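You operate a simulated robot arm through the tools that you are given. There is no shell and no other tool.

The job below is to be done with a simulated two-armed robot. You get a single attempt, and the scene is never put back.

JOB
Hold the teal rinse pail on the steel table by the sink steady with one hand and put the brown piping bottle in it with the other.

It is judged by the outcome, as a careful person would: the job done as asked, and still so three seconds after it is handed in. It fails if anything else is knocked over, pushed out of place, dropped, spilled or broken.

ROBOT AND FRAMES
Two 7-joint arms with two-finger parallel grippers on one trunk, on a base that moves. Base frame: it is fixed to the floor where the robot stands at the start and does not move with it; the origin is under the middle of the robot, x ahead of it, y to its left, z up; the surface under the hand at the start is at about z = 90. Units: cm, degrees, N and s.
The left shoulder is at the start at [7, 13.4, 117.6], the right one opposite. With the tool pointing down near the work surface each hand reaches from about 20 to 66 cm from the robot's upright axis, wherever it stands, measured 20 degrees to its own side. Places, roughly: teal rinse pail (19x15x14 cm) [-140, 0, 100]. Payload 1.57 kg a hand.
The TCP of each hand is the grasp point between the finger pads, 3 cm short of the fingertips. In the tool frame z runs along the fingers and y along their closing line. Largest opening 8 cm; finger width 1.7, thickness 1.2; the body of the gripper, 4 by 8.2 cm, starts 8 cm behind the TCP.
Orientation is that of the tool frame in the base frame, as a unit quaternion [x, y, z, w]. With the fingers straight down and closing along the base's y, the tool's x points along the base's -x, its y along +y and its z along -z.

CONTROLS
- The arms move only by the tool apply_moves. It takes "left_moves", "right_moves" or both (then of equal length, played together; a hand with none holds still); each is a list of rows, each an object (a shift or turn left out is 0, a gripper value left out holds the last) with "linear": the shift along the base's x, y, z in units of 30 mm (1.0 is 30 mm), a list of three; "rotation": the turn, a rotation vector about the base's x, y, z in units of 8 degrees (1.0 is 8 degrees), a list of three; "claw": the opening in per cent of the stroke, from 0 (shut) to 100 (fully open). In form: [{"linear": [x, y, z], "rotation": [wx, wy, wz], "claw": claw}, ...]. A call has 1 to 20 rows; each row shifts and turns the commanded pose from where the row before left it. A call with a number of a shift or a turn outside -1 to 1 is refused whole. A row lasts 0.2 s, in which the tool goes at most 5 cm and 8.6 degrees; a call with a longer step from one row to the next is refused whole, and so is a gripper value outside its range. A pose out of reach is approached as far as the arm can. The call stops where the force on the tool passes 40 N (or 10 N more than at its start, if that is more) or the arm is blocked; 0.2 s more then pass. The fingers move at their own pace (about 15.3 cm/s each) and stop on an object; they squeeze with about 40 N. The grip force told is the motor's: it shows also when the fingers shut on nothing. Time passes only in rows, and 0.2 s behind the last, so rows that do not move let the fingers close. It gives the time, the measured TCP pose, the force on the tool (base axes), the opening and the grip force at its end, in the units of the frame above (readings bear some noise), with the torque about the TCP (base axes, N m) and any sound that the robot's microphone picked up.
- Cameras (640 x 400 px; columns grow to the right, rows downward): "scene" is now at [12.7, 4.05, 140.45]; the picture's right is [0.47, -0.89, 0.00], its down [-0.52, -0.27, -0.81] and it looks along [0.72, 0.38, -0.59] (base axes); focal length 296 px, centre (320, 200). "left" rides on the left gripper at [7.2, 0.7, -12.2] in its tool frame; the picture's right is [-0.09, 1.00, 0.00], its down [-0.84, -0.08, -0.54] and it looks along [-0.54, -0.05, 0.84] (tool axes); focal length 238 px, centre (320, 200). "right" rides on the right gripper at [7.2, -0.7, -12.2] in its tool frame; the picture's right is [0.09, 1.00, 0.00], its down [-0.84, 0.08, -0.54] and it looks along [-0.54, 0.05, 0.84] (tool axes); focal length 238 px, centre (320, 200).
- capture(camera): a new picture of that camera. No time passes.
- slide_trunk(by): slides the trunk up (or, below 0, down) by that many cm; the arms and the scene camera ride with it, the base frame stays. It gives what a move gives, with no picture.
- drive_base(legs): drives the robot by 1 to 6 legs, each [ahead, left, turn to the left] in cm, cm and degrees, along the robot's own axes; the way and the turn of a leg run together, so that a leg with both is an arc; at most 150 cm and 180 degrees a leg. The arms and the cameras ride along, it lands a little off, and it stops where it bumps. It gives what a move gives.
- head_to(pan, tilt): turns the head with the scene camera to pan (to the left, within 86 degrees either way) and tilt (down, from -29 to 69), counted from straight ahead of the robot. It gives what a move gives.
- pixel_to_xyz(camera, pixels): for up to 12 pixels [column, row] of the newest picture of that camera ("zoom" is the newest enlarged one), the place [x, y, z] in the base frame of the surface seen there, good to about 0.2 cm. No time passes.
- enlarge(camera, box): a new picture of the part [left, top, right, bottom] of that camera's present view, enlarged. No time passes.
- hand_in(): hands the job in; it is judged then, once.

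Unless the task says otherwise, let go and move clear before handing in.

The tools are called after "Emit:" by a JSON object that holds its "op" and its "data". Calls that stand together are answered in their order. apply_moves: Moves the arms, as the interface text tells. Its arguments: {"type":"object","properties":{"left_moves":{"type":"array","items":{"type":"object","properties":{"linear":{"type":"array","items":{"type":"number"}},"rotation":{"type":"array","items":{"type":"number"}},"claw":{"type":"number"}}}},"right_moves":{"type":"array","items":{"type":"object","properties":{"linear":{"type":"array","items":{"type":"number"}},"rotation":{"type":"array","items":{"type":"number"}},"claw":{"type":"number"}}}}},"required":[]} The other tools are called the same way: slide_trunk (by) moves the trunk up or down; drive_base (legs) drives the base; head_to (pan, tilt) turns the head that bears the scene camera; capture (camera) takes a picture; pixel_to_xyz (camera, pixels) gives the place of the surface under pixels of a picture; enlarge (camera, box) takes an enlarged picture of a part of a camera's view; hand_in () hands the job in.

At the start:

```text
time: 0.0
left_tcp_pos: [37.57, 36.62, 123.1]
left_tcp_rot: [-0.001, 1.0, -0.001, 0.0]
left_ft_force: [-0.1, -0.1, 0.5]
left_torque: [0.0, 0.0, -0.01]
left_width: 8.03
left_grasp_force: 0.1
right_tcp_pos: [38.72, -3.64, 117.06]
right_tcp_rot: [-0.001, 1.0, 0.0, 0.0]
right_ft_force: [0.4, -0.4, -0.4]
right_torque: [0.01, 0.0, 0.0]
right_width: 8.01
right_grasp_force: 0.1
trunk travel left (down, up): [-75.0, 19.0]
robot x, y, heading: [-0.1, 0.08, 0.2]
head pan, tilt (commanded): [27.7, 35.9]
```

scene: 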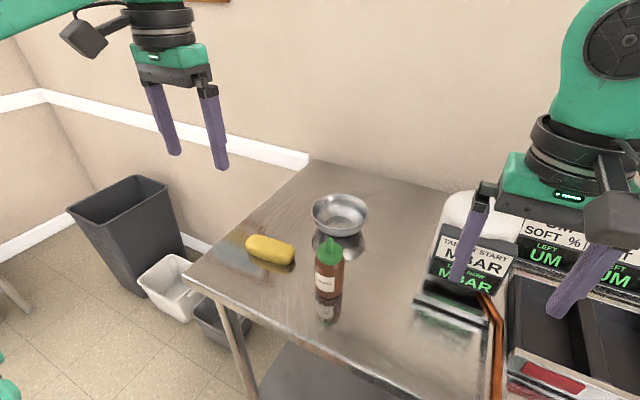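
right: 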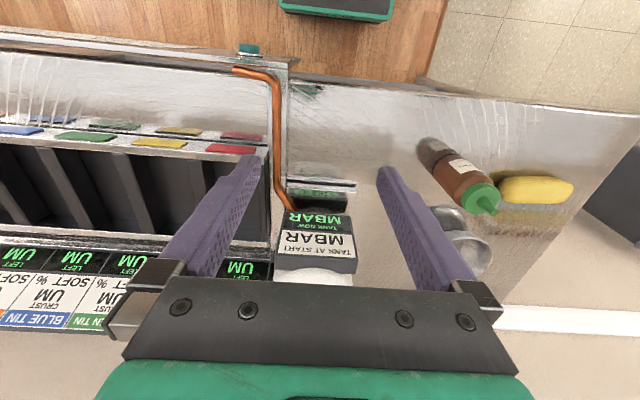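
left: 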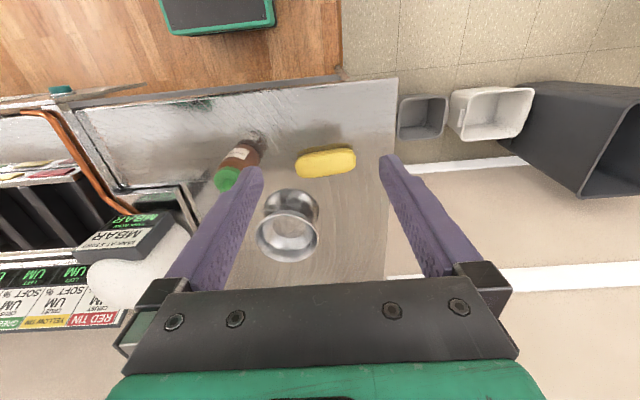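

The scene picture shows the brown bottle with a green cap at about (328,272), next to a yellow sponge (270,250) and a steel bowl (340,215). I'll measure these before moving.

Emit:
{"op": "enlarge", "data": {"camera": "scene", "box": [220, 170, 420, 340]}}

Emit:
{"op": "pixel_to_xyz", "data": {"camera": "scene", "pixels": [[329, 246], [331, 256], [329, 265], [329, 280], [328, 296], [318, 280], [342, 280], [270, 248], [340, 205], [250, 300], [400, 280], [330, 330]]}}

```text
2.35 times, centred on (320, 255) of scene
```

zoom: 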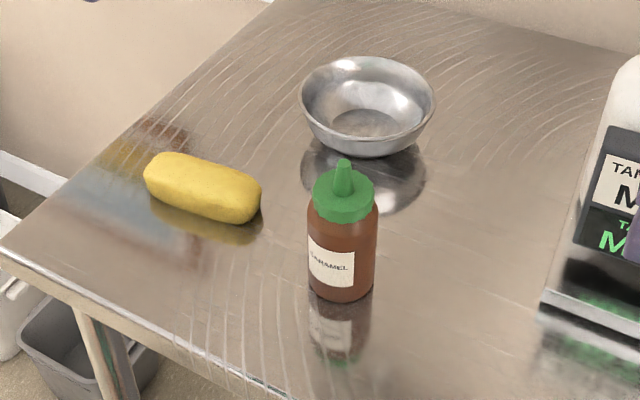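

```text
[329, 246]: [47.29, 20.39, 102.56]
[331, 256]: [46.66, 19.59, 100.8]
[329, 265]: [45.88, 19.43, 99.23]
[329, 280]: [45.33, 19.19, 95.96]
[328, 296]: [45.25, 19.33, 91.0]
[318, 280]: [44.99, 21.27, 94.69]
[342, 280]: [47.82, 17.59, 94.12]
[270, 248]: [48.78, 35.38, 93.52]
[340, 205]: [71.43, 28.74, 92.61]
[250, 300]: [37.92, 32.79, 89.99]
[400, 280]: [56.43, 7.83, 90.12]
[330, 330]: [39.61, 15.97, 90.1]
```

The bottle stands at about (47.8, 20.4), about 5.6 cm wide, from z 90 to about 103. I'll look around with the head before I move anything.

Emit:
{"op": "head_to", "data": {"pan": -50, "tilt": 30}}

Emit:
{"op": "capture", "data": {"camera": "scene"}}

Emit:
{"op": "head_to", "data": {"pan": 86, "tilt": 30}}

Emit:
{"op": "capture", "data": {"camera": "scene"}}

Emit:
{"op": "head_to", "data": {"pan": -86, "tilt": 30}}

Emit:
{"op": "capture", "data": {"camera": "scene"}}

```text
time: 1.5
left_tcp_pos: [37.55, 36.52, 123.02]
left_tcp_rot: [0.001, 1.0, 0.001, 0.0]
left_ft_force: [0.6, -0.7, -0.8]
left_torque: [0.0, -0.01, 0.0]
left_width: 8.01
left_grasp_force: 0.0
right_tcp_pos: [38.77, -3.67, 116.99]
right_tcp_rot: [0.0, 1.0, 0.0, 0.0]
right_ft_force: [-0.4, 0.2, 0.2]
right_torque: [0.03, -0.02, -0.01]
right_width: 8.03
right_grasp_force: 0.0
trunk travel left (down, up): [-75.0, 19.0]
robot x, y, heading: [0.07, -0.0, -0.0]
head pan, tilt (commanded): [-50.0, 30.0]
```

```text
taken
```

scene: 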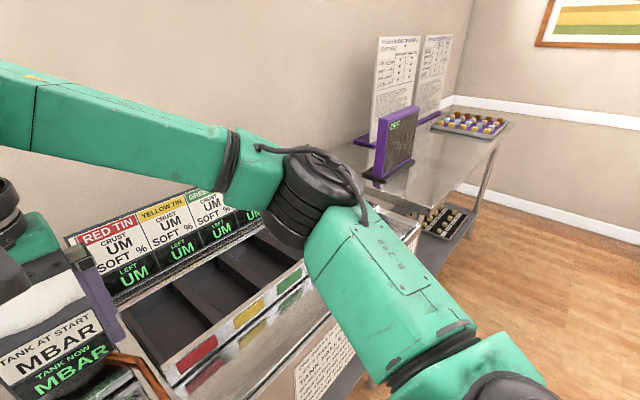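

```text
time: 3.7
left_tcp_pos: [37.56, 36.53, 123.11]
left_tcp_rot: [0.001, 1.0, 0.001, 0.0]
left_ft_force: [0.0, 0.1, -0.1]
left_torque: [0.0, -0.02, -0.01]
left_width: 8.01
left_grasp_force: 0.1
right_tcp_pos: [38.76, -3.81, 116.88]
right_tcp_rot: [0.0, 1.0, 0.0, 0.0]
right_ft_force: [-0.7, 0.2, 0.3]
right_torque: [0.01, -0.02, -0.01]
right_width: 8.0
right_grasp_force: 0.2
trunk travel left (down, up): [-75.0, 19.0]
robot x, y, heading: [0.12, 0.01, 0.0]
head pan, tilt (commanded): [85.9, 30.0]
```

```text
taken
```

scene: 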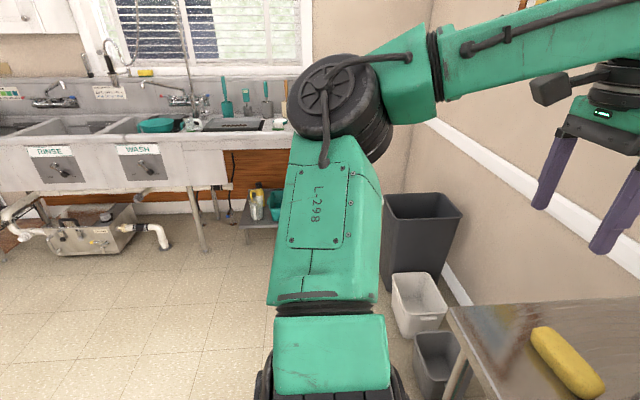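

```text
time: 6.3
left_tcp_pos: [37.62, 36.56, 123.02]
left_tcp_rot: [-0.001, 1.0, 0.0, 0.0]
left_ft_force: [0.0, -0.6, -0.4]
left_torque: [-0.01, -0.01, -0.01]
left_width: 8.0
left_grasp_force: 0.3
right_tcp_pos: [38.81, -3.73, 116.94]
right_tcp_rot: [0.0, 1.0, 0.0, 0.001]
right_ft_force: [0.2, -1.0, 0.5]
right_torque: [0.0, 0.01, -0.03]
right_width: 8.0
right_grasp_force: 0.0
trunk travel left (down, up): [-75.0, 19.0]
robot x, y, heading: [0.13, -0.07, 0.1]
head pan, tilt (commanded): [-85.9, 30.0]
```

```text
taken
```

scene: 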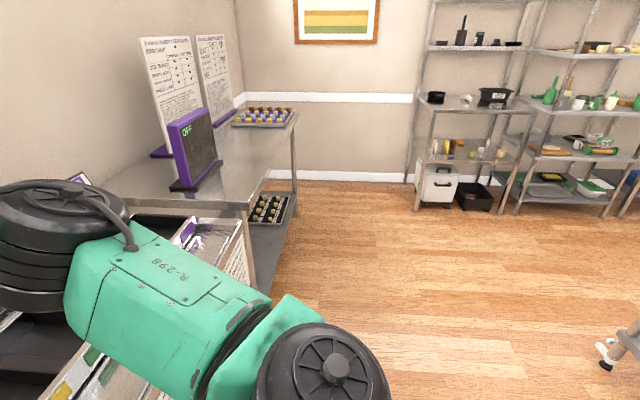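

The sink is off to the left (+y), and the steel table with the pail must be behind me. I'll point the head back at the bottle and bring the left hand above it, staying well over the cap.

Emit:
{"op": "head_to", "data": {"pan": 25, "tilt": 42}}

Emit:
{"op": "apply_moves", "data": {"left_moves": [{"linear": [0.56, -0.9, -0.3], "claw": 100}, {"linear": [0.56, -0.9, -0.4]}, {"linear": [0.56, -0.9, -0.4]}, {"linear": [0.56, -0.9, -0.4]}, {"linear": [0.56, -0.9, -0.4]}, {"linear": [0.56, -0.9, -0.4]}, {}]}}

Emit:
{"op": "capture", "data": {"camera": "left"}}

Emit:
{"op": "capture", "data": {"camera": "scene"}}

```text
time: 8.2
left_tcp_pos: [37.76, 36.6, 122.94]
left_tcp_rot: [0.0, 1.0, 0.0, 0.0]
left_ft_force: [-0.1, -0.2, -1.2]
left_torque: [-0.02, 0.02, -0.04]
left_width: 7.98
left_grasp_force: 0.1
right_tcp_pos: [38.71, -3.53, 116.97]
right_tcp_rot: [0.0, 1.0, 0.0, 0.0]
right_ft_force: [-0.6, 0.2, 0.3]
right_torque: [0.0, 0.02, 0.0]
right_width: 8.0
right_grasp_force: 0.1
trunk travel left (down, up): [-75.0, 19.0]
robot x, y, heading: [0.19, 0.17, 0.0]
head pan, tilt (commanded): [25.0, 42.0]
```

```text
time: 9.8
left_tcp_pos: [47.58, 20.54, 116.13]
left_tcp_rot: [0.0, 1.0, 0.0, 0.0]
left_ft_force: [-0.1, -0.9, 0.4]
left_torque: [0.0, 0.01, -0.02]
left_width: 8.01
left_grasp_force: 0.0
right_tcp_pos: [38.66, -3.68, 116.97]
right_tcp_rot: [-0.001, 1.0, 0.0, 0.0]
right_ft_force: [0.2, 0.6, 0.9]
right_torque: [0.01, -0.04, -0.01]
right_width: 8.02
right_grasp_force: 0.1
trunk travel left (down, up): [-75.0, 19.0]
robot x, y, heading: [0.19, 0.29, 0.2]
head pan, tilt (commanded): [25.0, 42.0]
```

```text
taken
```

left: 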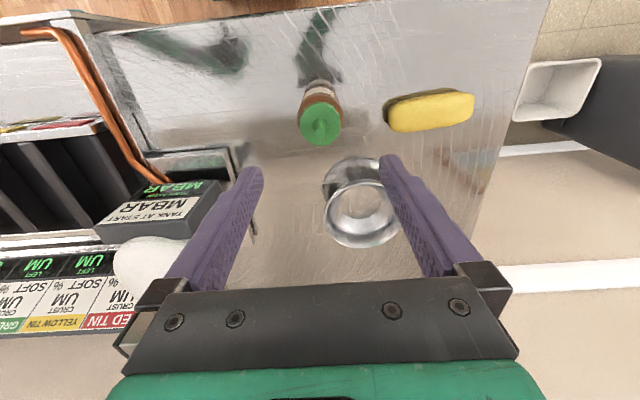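

```text
taken
```

scene: 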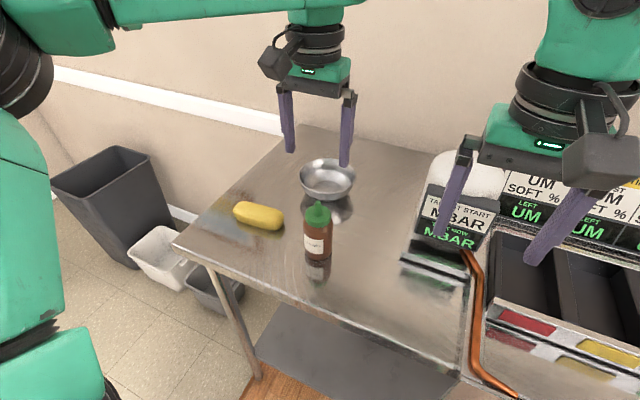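

In the left picture the bottle's green cap is centred near (320,125). I'll measure the cap and body from both views.

Emit:
{"op": "pixel_to_xyz", "data": {"camera": "left", "pixels": [[321, 126], [302, 120], [338, 120], [320, 140], [320, 106], [320, 92], [309, 98], [334, 98]]}}

Emit:
{"op": "enlarge", "data": {"camera": "scene", "box": [250, 180, 390, 290]}}

Emit:
{"op": "pixel_to_xyz", "data": {"camera": "scene", "pixels": [[318, 206], [318, 214], [318, 228], [306, 240], [318, 240], [330, 240], [318, 258], [308, 250], [330, 250], [318, 225]]}}

```text
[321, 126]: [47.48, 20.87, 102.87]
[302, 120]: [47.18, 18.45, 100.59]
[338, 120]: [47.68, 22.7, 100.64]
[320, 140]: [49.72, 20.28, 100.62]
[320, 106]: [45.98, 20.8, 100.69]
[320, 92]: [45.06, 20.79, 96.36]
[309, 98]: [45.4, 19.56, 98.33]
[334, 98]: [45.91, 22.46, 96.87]
```

```text
3.64 times, centred on (320, 235) of scene
```

zoom: 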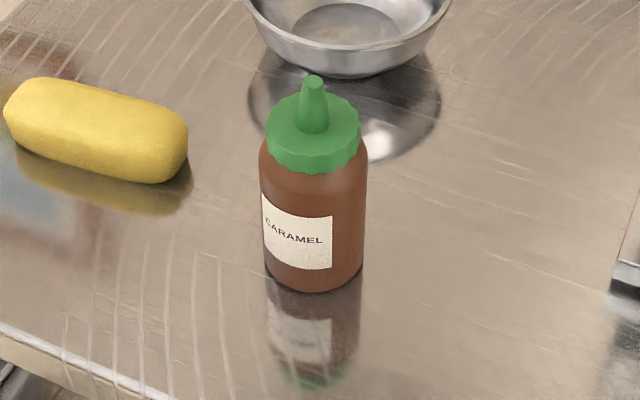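

```text
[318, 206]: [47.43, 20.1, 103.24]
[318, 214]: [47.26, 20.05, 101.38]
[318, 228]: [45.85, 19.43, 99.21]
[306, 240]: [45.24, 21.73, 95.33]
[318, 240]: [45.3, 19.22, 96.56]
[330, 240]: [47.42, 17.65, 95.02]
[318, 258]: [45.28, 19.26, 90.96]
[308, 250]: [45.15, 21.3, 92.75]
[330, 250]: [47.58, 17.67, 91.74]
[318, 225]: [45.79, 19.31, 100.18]
```

The bottle's axis is at about (47.8, 20.5), with the body top at 98.5 and the nozzle tip at 103.3. I'll go straight down to a TCP height of about 96.5, so the palm stays about 1 cm above the nozzle.

Emit:
{"op": "apply_moves", "data": {"left_moves": [{"linear": [0.07, 0.0, -0.9], "claw": 100}, {"linear": [0, 0, -0.95]}, {"linear": [0, 0, -0.95]}, {"linear": [0, 0, -0.95]}, {"linear": [0, 0, -0.95]}, {"linear": [0, 0, -0.93]}, {"linear": [0, 0, -0.9]}, {}]}}

Emit:
{"op": "capture", "data": {"camera": "left"}}

Emit:
{"op": "capture", "data": {"camera": "scene"}}

```text
time: 11.6
left_tcp_pos: [48.37, 20.31, 96.47]
left_tcp_rot: [0.0, 1.0, 0.0, 0.0]
left_ft_force: [-0.5, -0.5, 0.6]
left_torque: [0.02, -0.03, -0.01]
left_width: 8.0
left_grasp_force: 0.0
right_tcp_pos: [38.71, -3.67, 117.0]
right_tcp_rot: [0.0, 1.0, 0.0, 0.0]
right_ft_force: [-0.5, 0.5, 0.8]
right_torque: [0.0, 0.0, -0.03]
right_width: 8.01
right_grasp_force: 0.2
trunk travel left (down, up): [-75.0, 19.0]
robot x, y, heading: [0.12, -0.19, -0.2]
head pan, tilt (commanded): [25.0, 42.0]
```

```text
taken
```

left: 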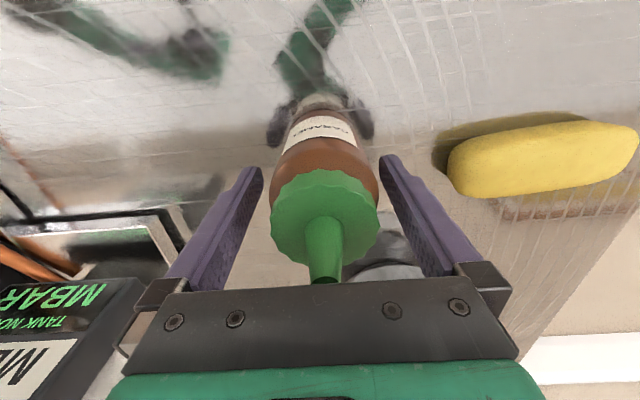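

```text
taken
```

scene: 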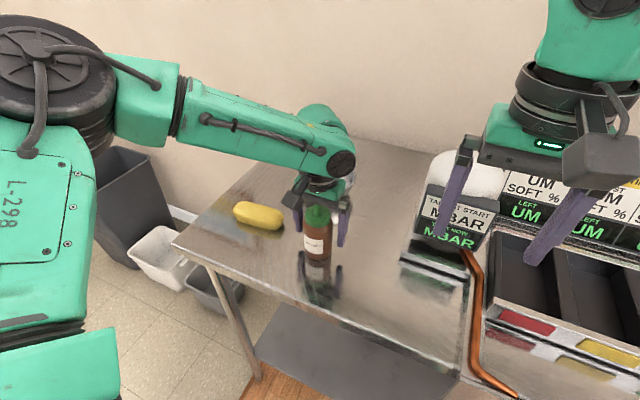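

The bottle sits centred between the fingers, with its neck at column 325 and the finger tips at about 262 and 380. I'll nudge back slightly in x and close.

Emit:
{"op": "apply_moves", "data": {"left_moves": [{"linear": [-0.12, 0, 0], "claw": 100}, {"claw": 0}, {"claw": 0}, {"claw": 0}]}}

```text
time: 12.6
left_tcp_pos: [47.87, 20.26, 96.55]
left_tcp_rot: [0.0, 1.0, 0.0, 0.0]
left_ft_force: [0.8, -0.6, -0.4]
left_torque: [-0.01, 0.02, 0.02]
left_width: 5.64
left_grasp_force: 39.8
right_tcp_pos: [38.79, -3.69, 116.95]
right_tcp_rot: [0.0, 1.0, 0.0, 0.0]
right_ft_force: [0.0, -0.7, -0.6]
right_torque: [0.0, -0.01, 0.03]
right_width: 8.02
right_grasp_force: 0.0
trunk travel left (down, up): [-75.0, 19.0]
robot x, y, heading: [0.14, -0.22, -0.1]
head pan, tilt (commanded): [25.0, 42.0]
```

The grip is firm on the bottle (5.64 cm wide, 39.8 N). I'll lift it straight up and draw it back toward the robot, keeping it upright, and raise the right hand too.

Emit:
{"op": "apply_moves", "data": {"left_moves": [{"linear": [0, 0, 0.5]}, {"linear": [0, 0, 0.9]}, {"linear": [0, 0, 0.9]}, {"linear": [0, 0, 0.9]}, {"linear": [0, 0, 0.9]}, {"linear": [0, 0, 0.9]}, {"linear": [0, 0, 0.9]}, {"linear": [0, 0, 0.9]}, {"linear": [-0.8, 0, 0.9]}, {"linear": [-0.8, 0, 0.9]}, {"linear": [-0.8, 0, 0.9]}, {"linear": [-0.8, 0, 0.9]}, {"linear": [-0.8, 0, 0]}, {"linear": [-0.8, 0, 0]}, {}], "right_moves": [{"linear": [0, 0, 0.5]}, {"linear": [0, 0, 0.9]}, {"linear": [0, 0, 0.9]}, {"linear": [0, 0, 0.9]}, {"linear": [0, 0, 0.9]}, {"linear": [-0.5, -0.5, 0]}, {"linear": [-0.5, -0.5, 0]}, {"linear": [-0.5, -0.5, 0]}, {"linear": [-0.5, -0.5, 0]}, {"linear": [0, -0.5, 0]}, {"linear": [0, -0.5, 0]}, {"linear": [0, -0.5, 0]}, {"linear": [0, -0.5, 0]}, {}, {}]}}

Emit:
{"op": "capture", "data": {"camera": "scene"}}

Emit:
{"op": "capture", "data": {"camera": "left"}}

```text
time: 15.8
left_tcp_pos: [33.21, 20.32, 128.03]
left_tcp_rot: [0.0, 1.0, 0.0, 0.0]
left_ft_force: [0.3, 0.1, -1.4]
left_torque: [0.03, -0.01, 0.01]
left_width: 5.67
left_grasp_force: 39.9
right_tcp_pos: [32.69, -15.72, 129.33]
right_tcp_rot: [-0.001, 1.0, -0.001, 0.0]
right_ft_force: [0.7, 1.4, 0.4]
right_torque: [0.01, 0.0, 0.0]
right_width: 8.0
right_grasp_force: 0.0
trunk travel left (down, up): [-75.0, 19.0]
robot x, y, heading: [-0.21, 0.15, -0.1]
head pan, tilt (commanded): [25.0, 42.0]
```

```text
taken
```

scene: 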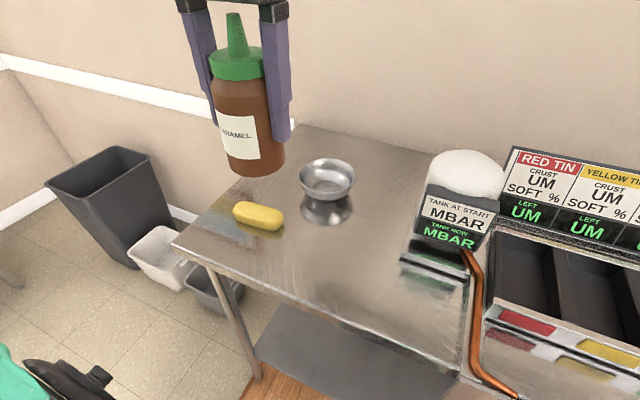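

```text
taken
```

left: 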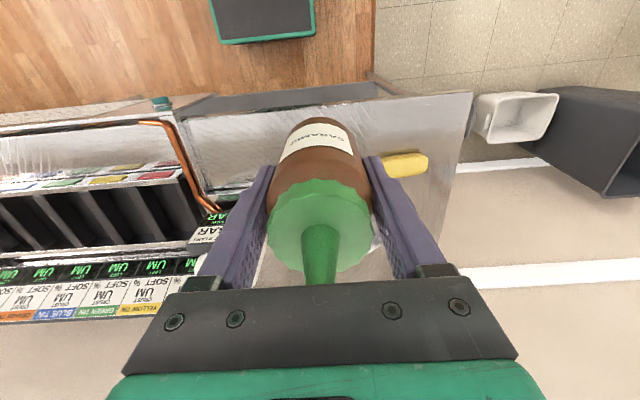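

The bottle is held upright and clear of everything. I'll back up a little for room, turn left a quarter and look back toward the pail table.

Emit:
{"op": "drive_base", "data": {"legs": [[-20, 0, 0], [0, 0, 90]]}}

Emit:
{"op": "head_to", "data": {"pan": 75, "tilt": 25}}

Emit:
{"op": "capture", "data": {"camera": "scene"}}

Emit:
{"op": "head_to", "data": {"pan": 20, "tilt": 25}}

Emit:
{"op": "capture", "data": {"camera": "scene"}}

```text
time: 21.1
left_tcp_pos: [-39.08, 34.03, 128.06]
left_tcp_rot: [-0.694, 0.72, 0.001, 0.0]
left_ft_force: [0.4, 0.7, -1.2]
left_torque: [0.03, 0.01, -0.02]
left_width: 5.65
left_grasp_force: 39.9
right_tcp_pos: [-2.99, 32.05, 129.34]
right_tcp_rot: [-0.693, 0.721, 0.001, 0.0]
right_ft_force: [0.3, -0.5, -0.6]
right_torque: [-0.01, -0.01, -0.03]
right_width: 8.0
right_grasp_force: 0.1
trunk travel left (down, up): [-75.0, 19.0]
robot x, y, heading: [-20.34, -0.2, 87.9]
head pan, tilt (commanded): [25.0, 42.0]
```

```text
time: 22.3
left_tcp_pos: [-39.08, 34.08, 128.07]
left_tcp_rot: [-0.693, 0.721, 0.001, 0.0]
left_ft_force: [-0.3, -0.5, -1.7]
left_torque: [0.0, 0.01, 0.02]
left_width: 5.64
left_grasp_force: 40.1
right_tcp_pos: [-2.99, 32.01, 129.22]
right_tcp_rot: [-0.693, 0.721, 0.0, 0.0]
right_ft_force: [0.4, 0.5, -1.2]
right_torque: [0.0, 0.05, -0.01]
right_width: 7.99
right_grasp_force: 0.1
trunk travel left (down, up): [-75.0, 19.0]
robot x, y, heading: [-20.02, 0.04, 88.0]
head pan, tilt (commanded): [75.0, 25.0]
```

```text
taken
```

scene: 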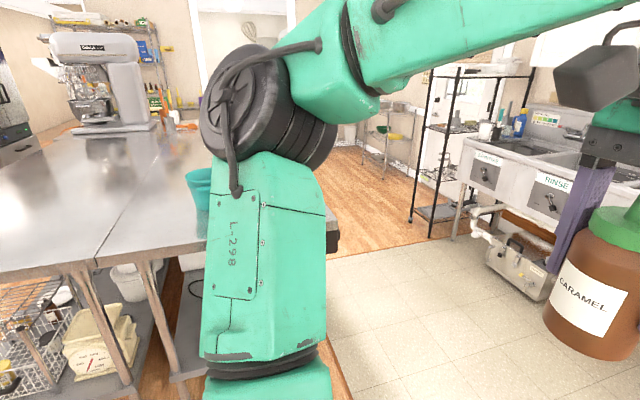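

```text
time: 23.5
left_tcp_pos: [-39.09, 33.98, 128.0]
left_tcp_rot: [-0.693, 0.721, 0.0, -0.001]
left_ft_force: [-0.2, -0.1, -1.5]
left_torque: [-0.02, -0.01, 0.01]
left_width: 5.64
left_grasp_force: 39.6
right_tcp_pos: [-2.75, 32.05, 129.17]
right_tcp_rot: [-0.693, 0.721, 0.0, -0.001]
right_ft_force: [0.1, -0.5, 0.5]
right_torque: [0.04, 0.01, 0.02]
right_width: 8.04
right_grasp_force: 0.0
trunk travel left (down, up): [-75.0, 19.0]
robot x, y, heading: [-19.84, 0.06, 87.8]
head pan, tilt (commanded): [20.0, 25.0]
```

```text
taken
```

scene: 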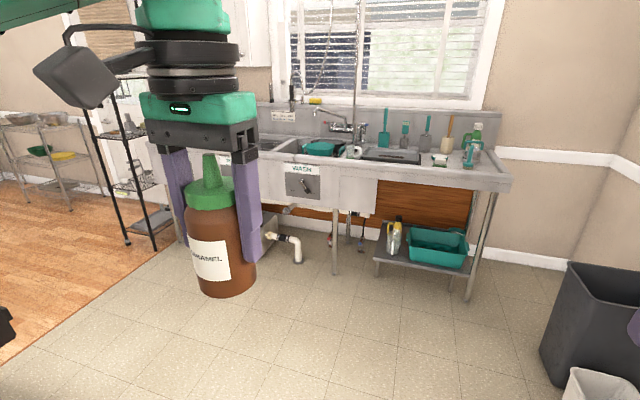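

The steel table is behind on the left and a teal object peeks out at (200,185), partly hidden by the left arm. I'll measure the table edge before turning further.

Emit:
{"op": "head_to", "data": {"pan": 80, "tilt": 25}}

Emit:
{"op": "capture", "data": {"camera": "scene"}}

Emit:
{"op": "pixel_to_xyz", "data": {"camera": "scene", "pixels": [[60, 262], [120, 260], [180, 255], [100, 180], [150, 180], [230, 180], [60, 220], [350, 200], [362, 225], [150, 120], [20, 200]]}}

```text
time: 24.8
left_tcp_pos: [-39.01, 34.06, 127.96]
left_tcp_rot: [-0.693, 0.721, 0.0, -0.001]
left_ft_force: [0.0, -0.8, -1.3]
left_torque: [-0.01, -0.01, -0.03]
left_width: 5.62
left_grasp_force: 39.8
right_tcp_pos: [-2.85, 32.05, 129.32]
right_tcp_rot: [-0.693, 0.721, 0.001, 0.0]
right_ft_force: [0.1, -0.4, 0.0]
right_torque: [-0.02, 0.0, -0.02]
right_width: 8.01
right_grasp_force: 0.1
trunk travel left (down, up): [-75.0, 19.0]
robot x, y, heading: [-19.51, -0.01, 88.0]
head pan, tilt (commanded): [80.0, 25.0]
```

```text
taken
```

scene: 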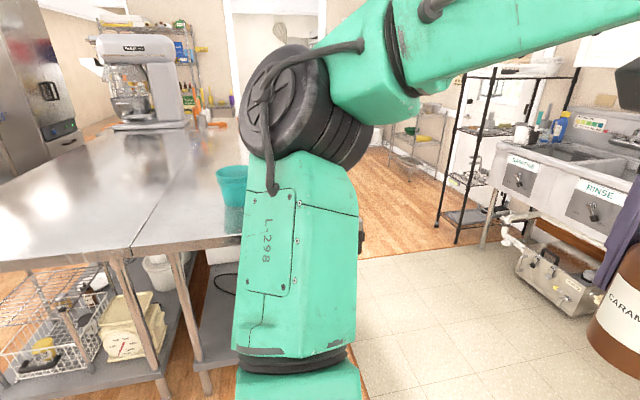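

```text
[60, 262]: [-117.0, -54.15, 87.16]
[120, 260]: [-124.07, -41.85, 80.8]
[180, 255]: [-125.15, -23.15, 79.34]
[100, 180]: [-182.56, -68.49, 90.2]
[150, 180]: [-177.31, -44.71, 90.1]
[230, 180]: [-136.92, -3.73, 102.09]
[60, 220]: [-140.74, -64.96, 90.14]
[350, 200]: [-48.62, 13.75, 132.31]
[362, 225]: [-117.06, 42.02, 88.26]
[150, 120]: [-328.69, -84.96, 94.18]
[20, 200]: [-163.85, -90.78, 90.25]
```

The pail table's top is at z 90, its front edge runs at about x = -117, and the pail is near (-137, -4). There is room to turn on the spot, so I'll turn to face it and look.

Emit:
{"op": "drive_base", "data": {"legs": [[0, 0, 92]]}}

Emit:
{"op": "head_to", "data": {"pan": 0, "tilt": 25}}

Emit:
{"op": "capture", "data": {"camera": "scene"}}

```text
time: 29.3
left_tcp_pos: [-52.12, -22.01, 127.98]
left_tcp_rot: [1.0, 0.024, 0.001, 0.0]
left_ft_force: [-0.6, -0.3, -1.1]
left_torque: [0.01, -0.01, 0.01]
left_width: 5.64
left_grasp_force: 40.4
right_tcp_pos: [-53.43, 14.37, 129.2]
right_tcp_rot: [1.0, 0.025, 0.0, -0.001]
right_ft_force: [-0.6, 1.1, -0.3]
right_torque: [-0.07, -0.02, 0.02]
right_width: 8.0
right_grasp_force: 0.0
trunk travel left (down, up): [-75.0, 19.0]
robot x, y, heading: [-19.59, 0.34, -177.2]
head pan, tilt (commanded): [80.0, 25.0]
```

```text
time: 30.8
left_tcp_pos: [-52.13, -21.95, 128.1]
left_tcp_rot: [1.0, 0.025, 0.0, -0.001]
left_ft_force: [-0.2, -1.0, -1.6]
left_torque: [-0.01, 0.0, 0.02]
left_width: 5.62
left_grasp_force: 40.3
right_tcp_pos: [-53.31, 14.19, 129.33]
right_tcp_rot: [1.0, 0.025, -0.001, 0.0]
right_ft_force: [1.0, 0.4, 0.5]
right_torque: [0.0, 0.01, 0.02]
right_width: 8.0
right_grasp_force: 0.0
trunk travel left (down, up): [-75.0, 19.0]
robot x, y, heading: [-19.98, -0.03, -177.2]
head pan, tilt (commanded): [0.0, 25.0]
```

```text
taken
```

scene: 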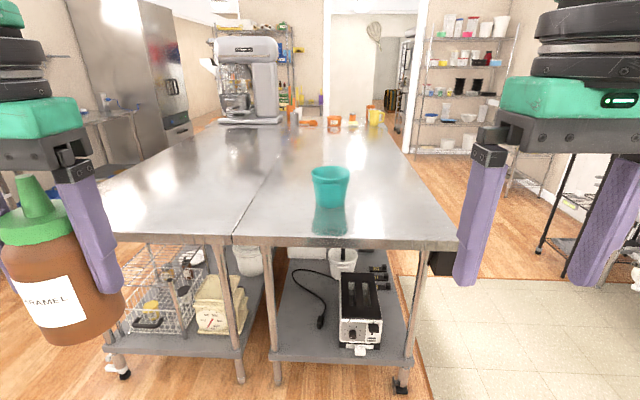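

Now the teal pail is clear at (330,187), alone on the near part of the table. I'll enlarge the view and measure it.

Emit:
{"op": "enlarge", "data": {"camera": "scene", "box": [270, 140, 400, 250]}}

Emit:
{"op": "pixel_to_xyz", "data": {"camera": "scene", "pixels": [[330, 195], [330, 171], [314, 172], [347, 172], [330, 180], [330, 208], [260, 238], [440, 238], [190, 234], [270, 234], [408, 180], [330, 175]]}}

```text
3.64 times, centred on (335, 195) of scene
```

zoom: 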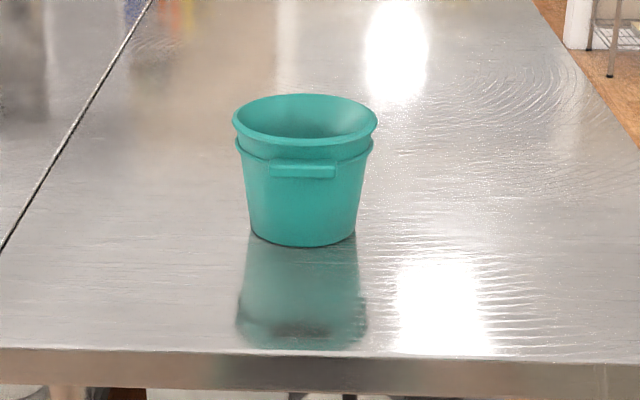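

```text
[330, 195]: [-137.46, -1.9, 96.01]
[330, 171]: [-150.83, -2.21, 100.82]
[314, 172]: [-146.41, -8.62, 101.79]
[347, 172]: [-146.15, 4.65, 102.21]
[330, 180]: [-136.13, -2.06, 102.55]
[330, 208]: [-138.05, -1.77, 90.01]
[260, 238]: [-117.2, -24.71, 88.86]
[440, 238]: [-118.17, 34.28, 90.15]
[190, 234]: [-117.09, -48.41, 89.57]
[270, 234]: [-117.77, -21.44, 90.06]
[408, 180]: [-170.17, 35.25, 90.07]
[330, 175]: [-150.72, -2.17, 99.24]
```

The pail's rim spans about y -9.5 to 5.3 at z ≈ 104, with a small lug facing me, so its centre is near (-143.5, -2). I'll drive forward with the hands held high (bottle base at about z 121) and straighten the heading.

Emit:
{"op": "drive_base", "data": {"legs": [[64, 0, -2.8]]}}

Emit:
{"op": "head_to", "data": {"pan": 0, "tilt": 42}}

Emit:
{"op": "capture", "data": {"camera": "scene"}}

Emit:
{"op": "capture", "data": {"camera": "right"}}

```text
time: 34.4
left_tcp_pos: [-118.31, -21.71, 127.99]
left_tcp_rot: [1.0, -0.001, 0.0, 0.0]
left_ft_force: [0.8, 0.5, -1.1]
left_torque: [-0.01, -0.01, 0.02]
left_width: 5.61
left_grasp_force: 40.2
right_tcp_pos: [-117.67, 14.48, 129.26]
right_tcp_rot: [1.0, -0.001, 0.0, 0.0]
right_ft_force: [0.3, -0.2, -0.3]
right_torque: [0.02, 0.01, -0.03]
right_width: 8.0
right_grasp_force: 0.2
trunk travel left (down, up): [-75.0, 19.0]
robot x, y, heading: [-85.22, -1.43, 179.6]
head pan, tilt (commanded): [0.0, 25.0]
```

```text
time: 35.2
left_tcp_pos: [-118.35, -21.77, 127.98]
left_tcp_rot: [1.0, -0.002, 0.0, 0.0]
left_ft_force: [0.0, -0.2, -1.2]
left_torque: [-0.03, 0.03, -0.02]
left_width: 5.61
left_grasp_force: 40.3
right_tcp_pos: [-117.8, 14.48, 129.18]
right_tcp_rot: [1.0, -0.002, 0.0, 0.001]
right_ft_force: [-0.7, -0.2, 0.4]
right_torque: [-0.01, 0.0, 0.01]
right_width: 7.99
right_grasp_force: 0.0
trunk travel left (down, up): [-75.0, 19.0]
robot x, y, heading: [-85.13, -1.61, 179.9]
head pan, tilt (commanded): [0.0, 42.0]
```

```text
taken
```

scene: 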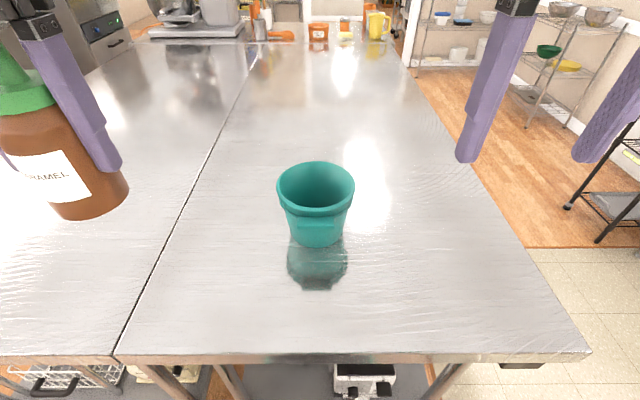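

```text
taken
```

right: 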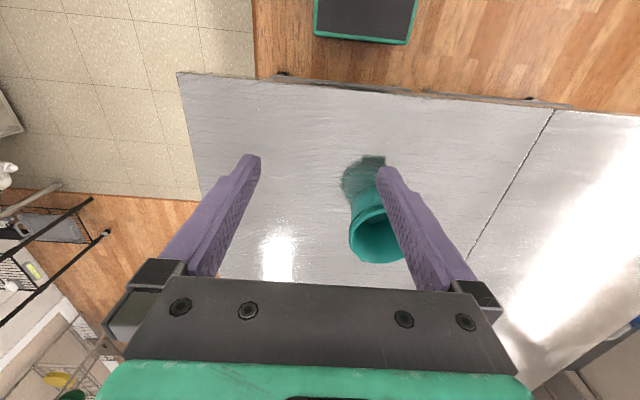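

The pail is now at (316,205) in the scene view, with no obstacles around it. I'll measure the rim, the wall thickness and the inside floor.

Emit:
{"op": "enlarge", "data": {"camera": "scene", "box": [256, 140, 376, 260]}}

Emit:
{"op": "pixel_to_xyz", "data": {"camera": "scene", "pixels": [[316, 163], [316, 208], [280, 186], [352, 186], [316, 185], [316, 195], [316, 175], [316, 224], [316, 244], [300, 165], [334, 166], [340, 200]]}}

```text
3.33 times, centred on (316, 200) of scene
```

zoom: 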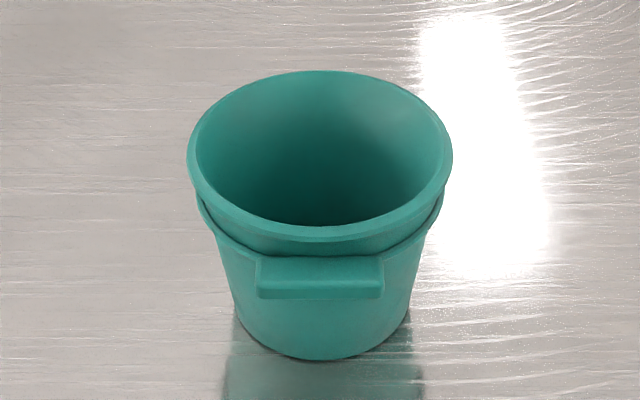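

```text
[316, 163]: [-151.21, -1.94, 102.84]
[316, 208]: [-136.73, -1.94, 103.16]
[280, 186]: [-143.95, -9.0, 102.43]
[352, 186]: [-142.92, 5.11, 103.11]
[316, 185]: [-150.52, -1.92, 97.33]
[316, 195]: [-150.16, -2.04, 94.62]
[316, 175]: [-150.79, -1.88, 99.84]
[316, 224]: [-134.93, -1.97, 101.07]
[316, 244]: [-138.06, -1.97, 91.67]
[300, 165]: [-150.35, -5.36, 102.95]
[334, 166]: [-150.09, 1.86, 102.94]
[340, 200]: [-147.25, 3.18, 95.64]
```

I'll read precise rim points on the right side from the zoomed picture, since that is where the right hand will pinch.

Emit:
{"op": "pixel_to_xyz", "data": {"camera": "zoom", "pixels": [[450, 155], [446, 155], [442, 160], [448, 135], [191, 155], [196, 155], [441, 200], [437, 210], [320, 228], [320, 238], [320, 73], [430, 190]]}}

```text
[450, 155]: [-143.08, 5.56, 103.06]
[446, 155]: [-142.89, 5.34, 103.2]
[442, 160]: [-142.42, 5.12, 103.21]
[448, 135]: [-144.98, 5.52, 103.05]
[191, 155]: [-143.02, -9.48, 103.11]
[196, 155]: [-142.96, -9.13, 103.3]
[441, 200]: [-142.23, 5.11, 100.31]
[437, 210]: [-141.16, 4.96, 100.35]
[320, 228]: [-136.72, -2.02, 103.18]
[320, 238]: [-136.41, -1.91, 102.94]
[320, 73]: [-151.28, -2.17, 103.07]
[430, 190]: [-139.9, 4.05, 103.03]
```

The rim top is at z ≈ 103.2, its right edge is at y ≈ 5.3 and the pail's centre is (-144, -1.97). I'll bring the right hand above the right rim, tilted 40° back toward me and leaned 7° to match the wall taper, with the claw half open.

Emit:
{"op": "apply_moves", "data": {"right_moves": [{"linear": [-0.933, -0.348, -0.489], "rotation": [0, 1, 0], "claw": 50}, {"linear": [-0.933, -0.348, -0.489], "rotation": [0, 1, 0]}, {"linear": [-0.933, -0.348, -0.489], "rotation": [0, 1, 0]}, {"linear": [-0.933, -0.348, -0.489], "rotation": [0, 1, 0]}, {"linear": [-0.933, -0.348, -0.489], "rotation": [0, 1, 0]}, {"linear": [-0.933, -0.348, -0.489], "rotation": [-0.9, 0, 0]}, {"linear": [-0.933, -0.348, -0.489]}, {"linear": [-0.933, -0.348, -0.489]}, {"linear": [-0.933, -0.348, -0.489]}, {}, {}]}}

Emit:
{"op": "capture", "data": {"camera": "scene"}}

Emit:
{"op": "capture", "data": {"camera": "right"}}

```text
time: 37.6
left_tcp_pos: [-118.4, -21.73, 128.03]
left_tcp_rot: [1.0, -0.002, 0.0, 0.0]
left_ft_force: [-0.2, -0.5, -0.1]
left_torque: [0.0, -0.03, -0.01]
left_width: 5.63
left_grasp_force: 40.0
right_tcp_pos: [-143.07, 4.92, 116.26]
right_tcp_rot: [0.938, -0.023, -0.342, 0.06]
right_ft_force: [-0.2, 0.2, 0.0]
right_torque: [0.01, 0.0, 0.01]
right_width: 4.0
right_grasp_force: 0.0
trunk travel left (down, up): [-75.0, 19.0]
robot x, y, heading: [-85.0, -1.25, 179.7]
head pan, tilt (commanded): [0.0, 42.0]
```

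```text
taken
```

scene: 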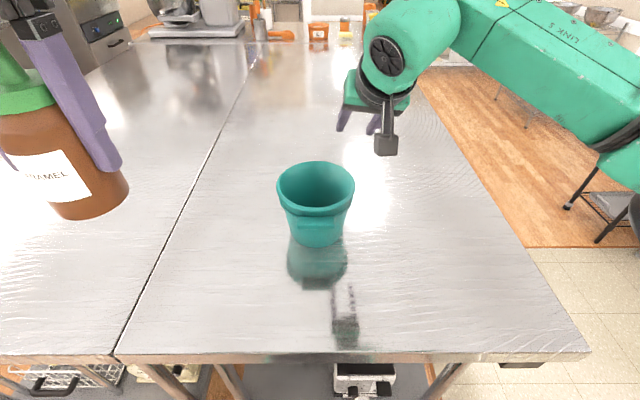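

```text
taken
```

right: 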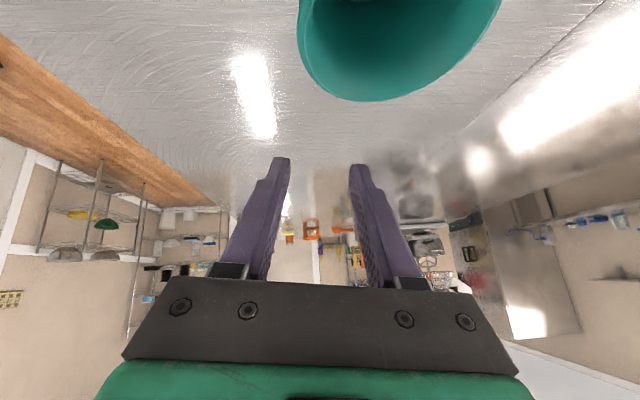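

The right hand is above the right rim, and its measured tool axis is tilted back and leaned inward as planned. I'll lower it part way, so the fingertips just straddle the rim, and check.

Emit:
{"op": "apply_moves", "data": {"right_moves": [{"linear": [0, 0, -0.8]}, {"linear": [0, 0, -0.8]}, {"linear": [0, 0, -0.8]}, {"linear": [0, 0, -0.8]}, {"linear": [0, 0.03, -0.6]}, {}]}}

Emit:
{"op": "capture", "data": {"camera": "right"}}

Emit:
{"op": "enlarge", "data": {"camera": "scene", "box": [256, 110, 448, 260]}}

```text
time: 39.0
left_tcp_pos: [-118.32, -21.78, 128.04]
left_tcp_rot: [1.0, -0.002, -0.001, -0.001]
left_ft_force: [-0.1, 0.0, -1.4]
left_torque: [0.02, 0.01, 0.01]
left_width: 5.62
left_grasp_force: 39.8
right_tcp_pos: [-142.62, 5.13, 104.62]
right_tcp_rot: [0.938, -0.023, -0.341, 0.06]
right_ft_force: [-0.1, -1.2, 0.3]
right_torque: [0.0, -0.03, -0.01]
right_width: 3.99
right_grasp_force: 0.1
trunk travel left (down, up): [-75.0, 19.0]
robot x, y, heading: [-85.22, -1.61, 179.8]
head pan, tilt (commanded): [0.0, 42.0]
```

```text
taken
```

right: 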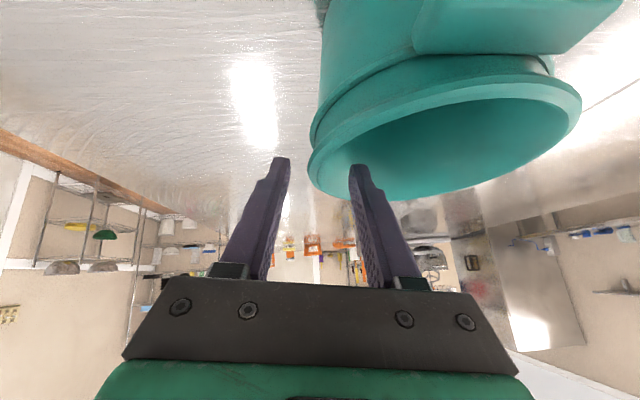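

```text
2.67 times, centred on (352, 185) of scene
```

zoom: 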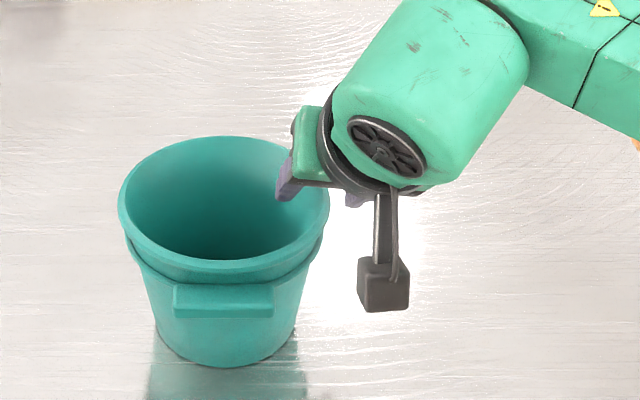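

The rim's left edge in the right camera (about (310,160)) lies between the fingers (inner faces at about columns 290 and 350). I'll measure it to centre the pinch.

Emit:
{"op": "pixel_to_xyz", "data": {"camera": "right", "pixels": [[311, 160], [316, 172], [324, 160], [309, 150], [330, 184], [286, 165], [353, 170], [316, 130], [340, 170]]}}

```text
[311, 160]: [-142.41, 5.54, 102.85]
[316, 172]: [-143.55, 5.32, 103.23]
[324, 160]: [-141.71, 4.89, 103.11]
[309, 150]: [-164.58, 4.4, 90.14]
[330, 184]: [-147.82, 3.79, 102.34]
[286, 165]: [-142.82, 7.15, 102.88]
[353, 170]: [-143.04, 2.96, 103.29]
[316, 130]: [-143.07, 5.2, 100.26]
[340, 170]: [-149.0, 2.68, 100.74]
```

The finger midpoint matches the rim to about 0.1 cm once the lean is counted. I'll lower the last 3 cm and then close gently while watching the force.

Emit:
{"op": "apply_moves", "data": {"right_moves": [{"linear": [-0.1, -0.02, -0.5]}, {"linear": [0, 0, -0.5]}, {}]}}

Emit:
{"op": "capture", "data": {"camera": "right"}}

```text
time: 39.8
left_tcp_pos: [-118.38, -21.76, 127.91]
left_tcp_rot: [1.0, -0.002, 0.0, 0.0]
left_ft_force: [0.7, -0.3, -0.5]
left_torque: [0.01, 0.04, 0.0]
left_width: 5.62
left_grasp_force: 39.8
right_tcp_pos: [-143.29, 5.33, 101.54]
right_tcp_rot: [0.938, -0.023, -0.341, 0.06]
right_ft_force: [-0.4, 0.0, -0.1]
right_torque: [0.01, 0.01, 0.0]
right_width: 3.98
right_grasp_force: 0.0
trunk travel left (down, up): [-75.0, 19.0]
robot x, y, heading: [-85.15, -1.4, 179.6]
head pan, tilt (commanded): [0.0, 42.0]
```

```text
taken
```

right: 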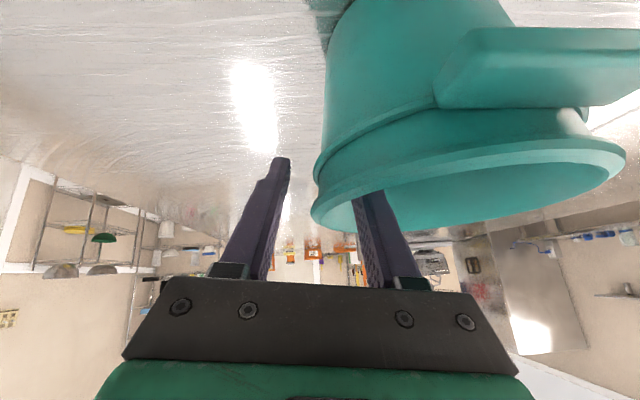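

The rim at about (313,215) sits centred between the fingers (about columns 279 and 357 there). I'll close in steps for a soft pinch.

Emit:
{"op": "apply_moves", "data": {"right_moves": [{"claw": 35}, {"claw": 25}, {"claw": 18}, {"claw": 12}, {"claw": 8}, {"claw": 4}, {"claw": 0}, {"claw": 0}]}}

Emit:
{"op": "capture", "data": {"camera": "right"}}

Emit:
{"op": "capture", "data": {"camera": "scene"}}

```text
time: 41.6
left_tcp_pos: [-118.35, -21.9, 127.95]
left_tcp_rot: [1.0, -0.002, 0.0, 0.0]
left_ft_force: [-0.6, -0.1, -1.4]
left_torque: [0.01, -0.03, 0.01]
left_width: 5.62
left_grasp_force: 40.6
right_tcp_pos: [-143.13, 5.18, 101.67]
right_tcp_rot: [0.938, -0.023, -0.341, 0.06]
right_ft_force: [-0.8, -2.6, 3.7]
right_torque: [-0.21, -0.1, -0.06]
right_width: 0.91
right_grasp_force: 27.3
trunk travel left (down, up): [-75.0, 19.0]
robot x, y, heading: [-84.98, -1.41, 179.9]
head pan, tilt (commanded): [0.0, 42.0]
```

```text
taken
```

right: 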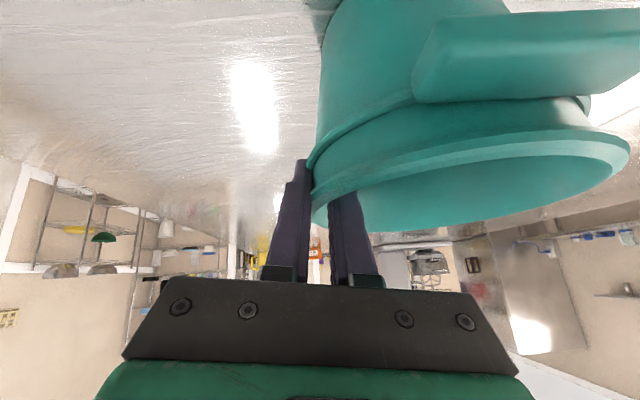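

```text
taken
```

scene: 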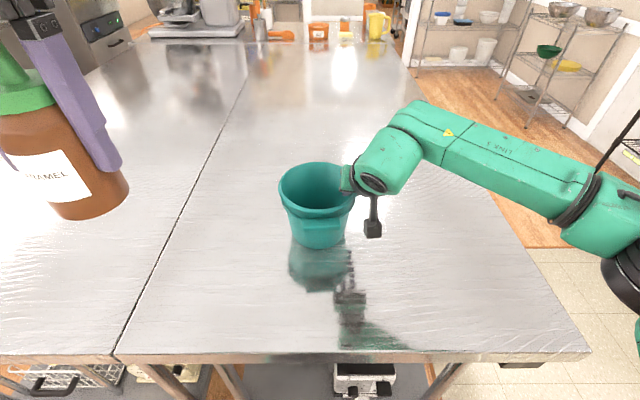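

The pinch holds the rim (0.91 cm wide, 27 N) with only small side forces. I'll let it settle and check that the pail is still level and in place.

Emit:
{"op": "apply_moves", "data": {"right_moves": [{"claw": 0}, {"claw": 0}, {"claw": 0}]}}

Emit:
{"op": "enlarge", "data": {"camera": "scene", "box": [256, 140, 448, 260]}}

Emit:
{"op": "pixel_to_xyz", "data": {"camera": "scene", "pixels": [[317, 164], [317, 209], [282, 187], [283, 190], [317, 194], [317, 244], [300, 166], [334, 206], [300, 207]]}}

```text
time: 42.4
left_tcp_pos: [-118.51, -21.81, 128.02]
left_tcp_rot: [1.0, -0.002, 0.0, 0.0]
left_ft_force: [-0.5, -0.4, -1.2]
left_torque: [0.0, 0.01, -0.03]
left_width: 5.65
left_grasp_force: 39.9
right_tcp_pos: [-143.12, 5.18, 101.57]
right_tcp_rot: [0.938, -0.024, -0.342, 0.06]
right_ft_force: [-0.9, -1.9, 5.0]
right_torque: [-0.22, -0.12, -0.1]
right_width: 0.93
right_grasp_force: 27.5
trunk travel left (down, up): [-75.0, 19.0]
robot x, y, heading: [-84.98, -1.56, 179.9]
head pan, tilt (commanded): [0.0, 42.0]
```

```text
3.33 times, centred on (352, 200) of scene
```

zoom: 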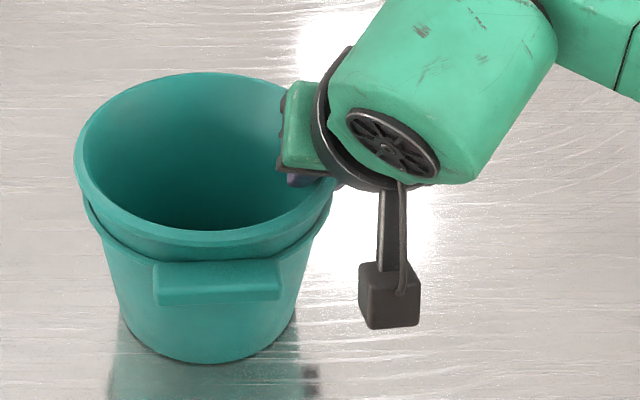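

```text
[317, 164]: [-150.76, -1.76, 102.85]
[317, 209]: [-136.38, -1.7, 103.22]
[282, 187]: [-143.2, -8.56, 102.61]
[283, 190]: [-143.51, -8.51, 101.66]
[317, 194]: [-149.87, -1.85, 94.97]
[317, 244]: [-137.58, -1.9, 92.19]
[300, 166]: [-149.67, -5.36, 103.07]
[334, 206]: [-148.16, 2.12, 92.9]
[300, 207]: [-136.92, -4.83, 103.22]
```

The pail stayed level and moved only about 0.3 cm; its centre is now about (-143.6, -1.7). Next I'll turn the left hand 90° so its camera faces outward, away from the right arm, and bring the bottle up beside the pail at height.

Emit:
{"op": "apply_moves", "data": {"left_moves": [{"linear": [-0.7, 0.15, 0], "rotation": [0, 0, -0.9375]}, {"linear": [-0.7, 0.15, 0], "rotation": [0, 0, -0.9375]}, {"linear": [-0.7, 0.15, 0], "rotation": [0, 0, -0.9375]}, {"linear": [-0.7, 0.15, 0], "rotation": [0, 0, -0.9375]}, {"linear": [-0.7, 0.15, 0], "rotation": [0, 0, -0.9375]}, {"linear": [-0.7, 0.15, 0], "rotation": [0, 0, -0.9375]}, {"linear": [-0.7, 0.15, 0], "rotation": [0, 0, -0.9375]}, {"linear": [-0.7, 0.15, 0], "rotation": [0, 0, -0.9375]}, {"linear": [-0.7, 0.15, 0], "rotation": [0, 0, -0.9375]}, {"linear": [-0.7, 0.15, 0], "rotation": [0, 0, -0.9375]}, {"linear": [-0.7, 0.15, 0], "rotation": [0, 0, -0.9375]}, {"linear": [-0.7, 0.15, 0], "rotation": [0, 0, -0.9375]}, {}]}}

Emit:
{"op": "capture", "data": {"camera": "scene"}}

Emit:
{"op": "capture", "data": {"camera": "left"}}

```text
time: 45.2
left_tcp_pos: [-135.21, -20.87, 121.65]
left_tcp_rot: [-0.706, 0.709, 0.002, 0.0]
left_ft_force: [0.2, -0.1, -2.4]
left_torque: [0.04, 0.0, 0.03]
left_width: 5.63
left_grasp_force: 40.3
left hand out of reach, approached as far as the arm can: row 6, 7, 8, 9, 10, 11, 12
right_tcp_pos: [-143.14, 5.27, 101.66]
right_tcp_rot: [0.938, -0.023, -0.341, 0.061]
right_ft_force: [0.5, -0.4, 4.1]
right_torque: [-0.05, -0.37, -0.05]
right_width: 0.92
right_grasp_force: 27.6
trunk travel left (down, up): [-75.0, 19.0]
robot x, y, heading: [-85.06, -1.25, 179.8]
head pan, tilt (commanded): [0.0, 42.0]
```

```text
taken
```

scene: 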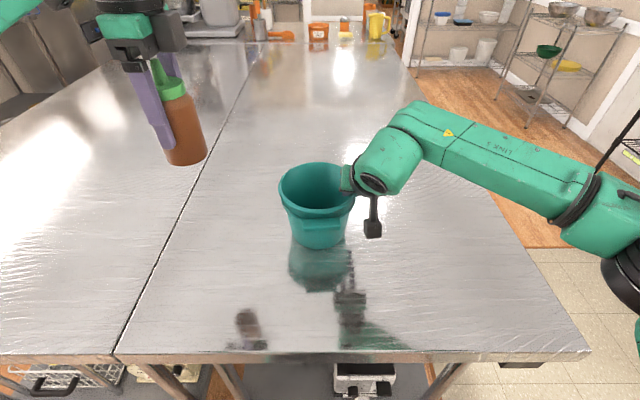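

```text
taken
```

left: 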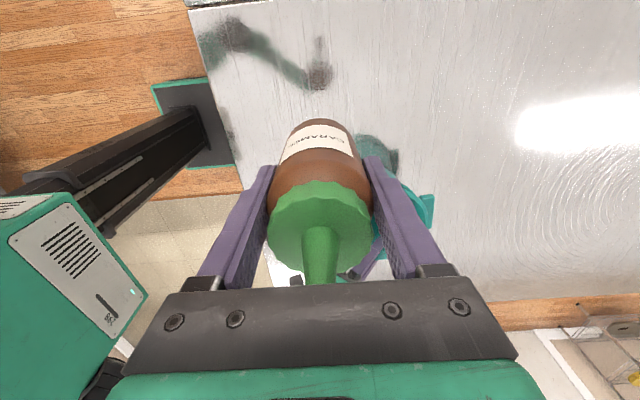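

The left arm ran out of reach at that height, stopping at (-135, -21, 121.6), so from here it cannot carry the bottle over the rim. I need the robot closer or the trunk higher, so I'll check how much room the base has to the table.

Emit:
{"op": "pixel_to_xyz", "data": {"camera": "left", "pixels": [[234, 150], [222, 110], [190, 100], [225, 160], [200, 82], [160, 90], [245, 185], [196, 30], [240, 150], [190, 40]]}}

Emit:
{"op": "head_to", "data": {"pan": 0, "tilt": 68}}

Emit:
{"op": "capture", "data": {"camera": "scene"}}

```text
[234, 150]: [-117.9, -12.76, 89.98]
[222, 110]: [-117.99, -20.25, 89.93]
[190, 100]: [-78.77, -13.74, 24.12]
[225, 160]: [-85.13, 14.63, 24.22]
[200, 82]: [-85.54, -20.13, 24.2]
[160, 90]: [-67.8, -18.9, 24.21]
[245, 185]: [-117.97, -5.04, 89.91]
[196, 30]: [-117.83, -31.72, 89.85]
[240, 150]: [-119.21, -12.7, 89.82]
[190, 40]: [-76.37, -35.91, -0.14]
```

```text
time: 46.1
left_tcp_pos: [-135.15, -20.87, 121.75]
left_tcp_rot: [-0.706, 0.708, 0.002, 0.0]
left_ft_force: [0.5, 0.0, -0.6]
left_torque: [0.02, 0.01, -0.04]
left_width: 5.63
left_grasp_force: 40.4
right_tcp_pos: [-143.19, 5.35, 101.51]
right_tcp_rot: [0.938, -0.023, -0.341, 0.06]
right_ft_force: [0.2, -1.4, 4.2]
right_torque: [-0.07, -0.3, 0.0]
right_width: 0.93
right_grasp_force: 27.2
trunk travel left (down, up): [-75.0, 19.0]
robot x, y, heading: [-85.06, -1.44, 179.7]
head pan, tilt (commanded): [0.0, 68.0]
```

```text
taken
```

scene: 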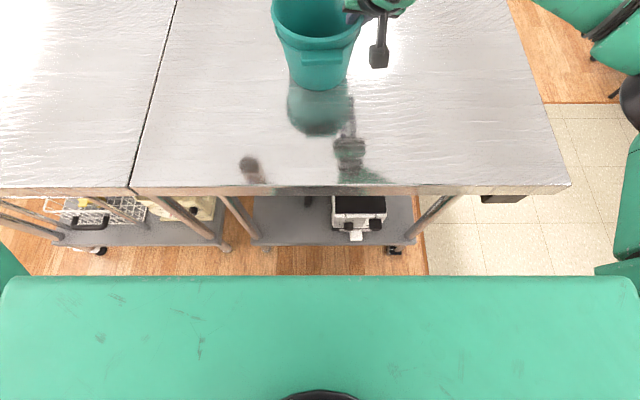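

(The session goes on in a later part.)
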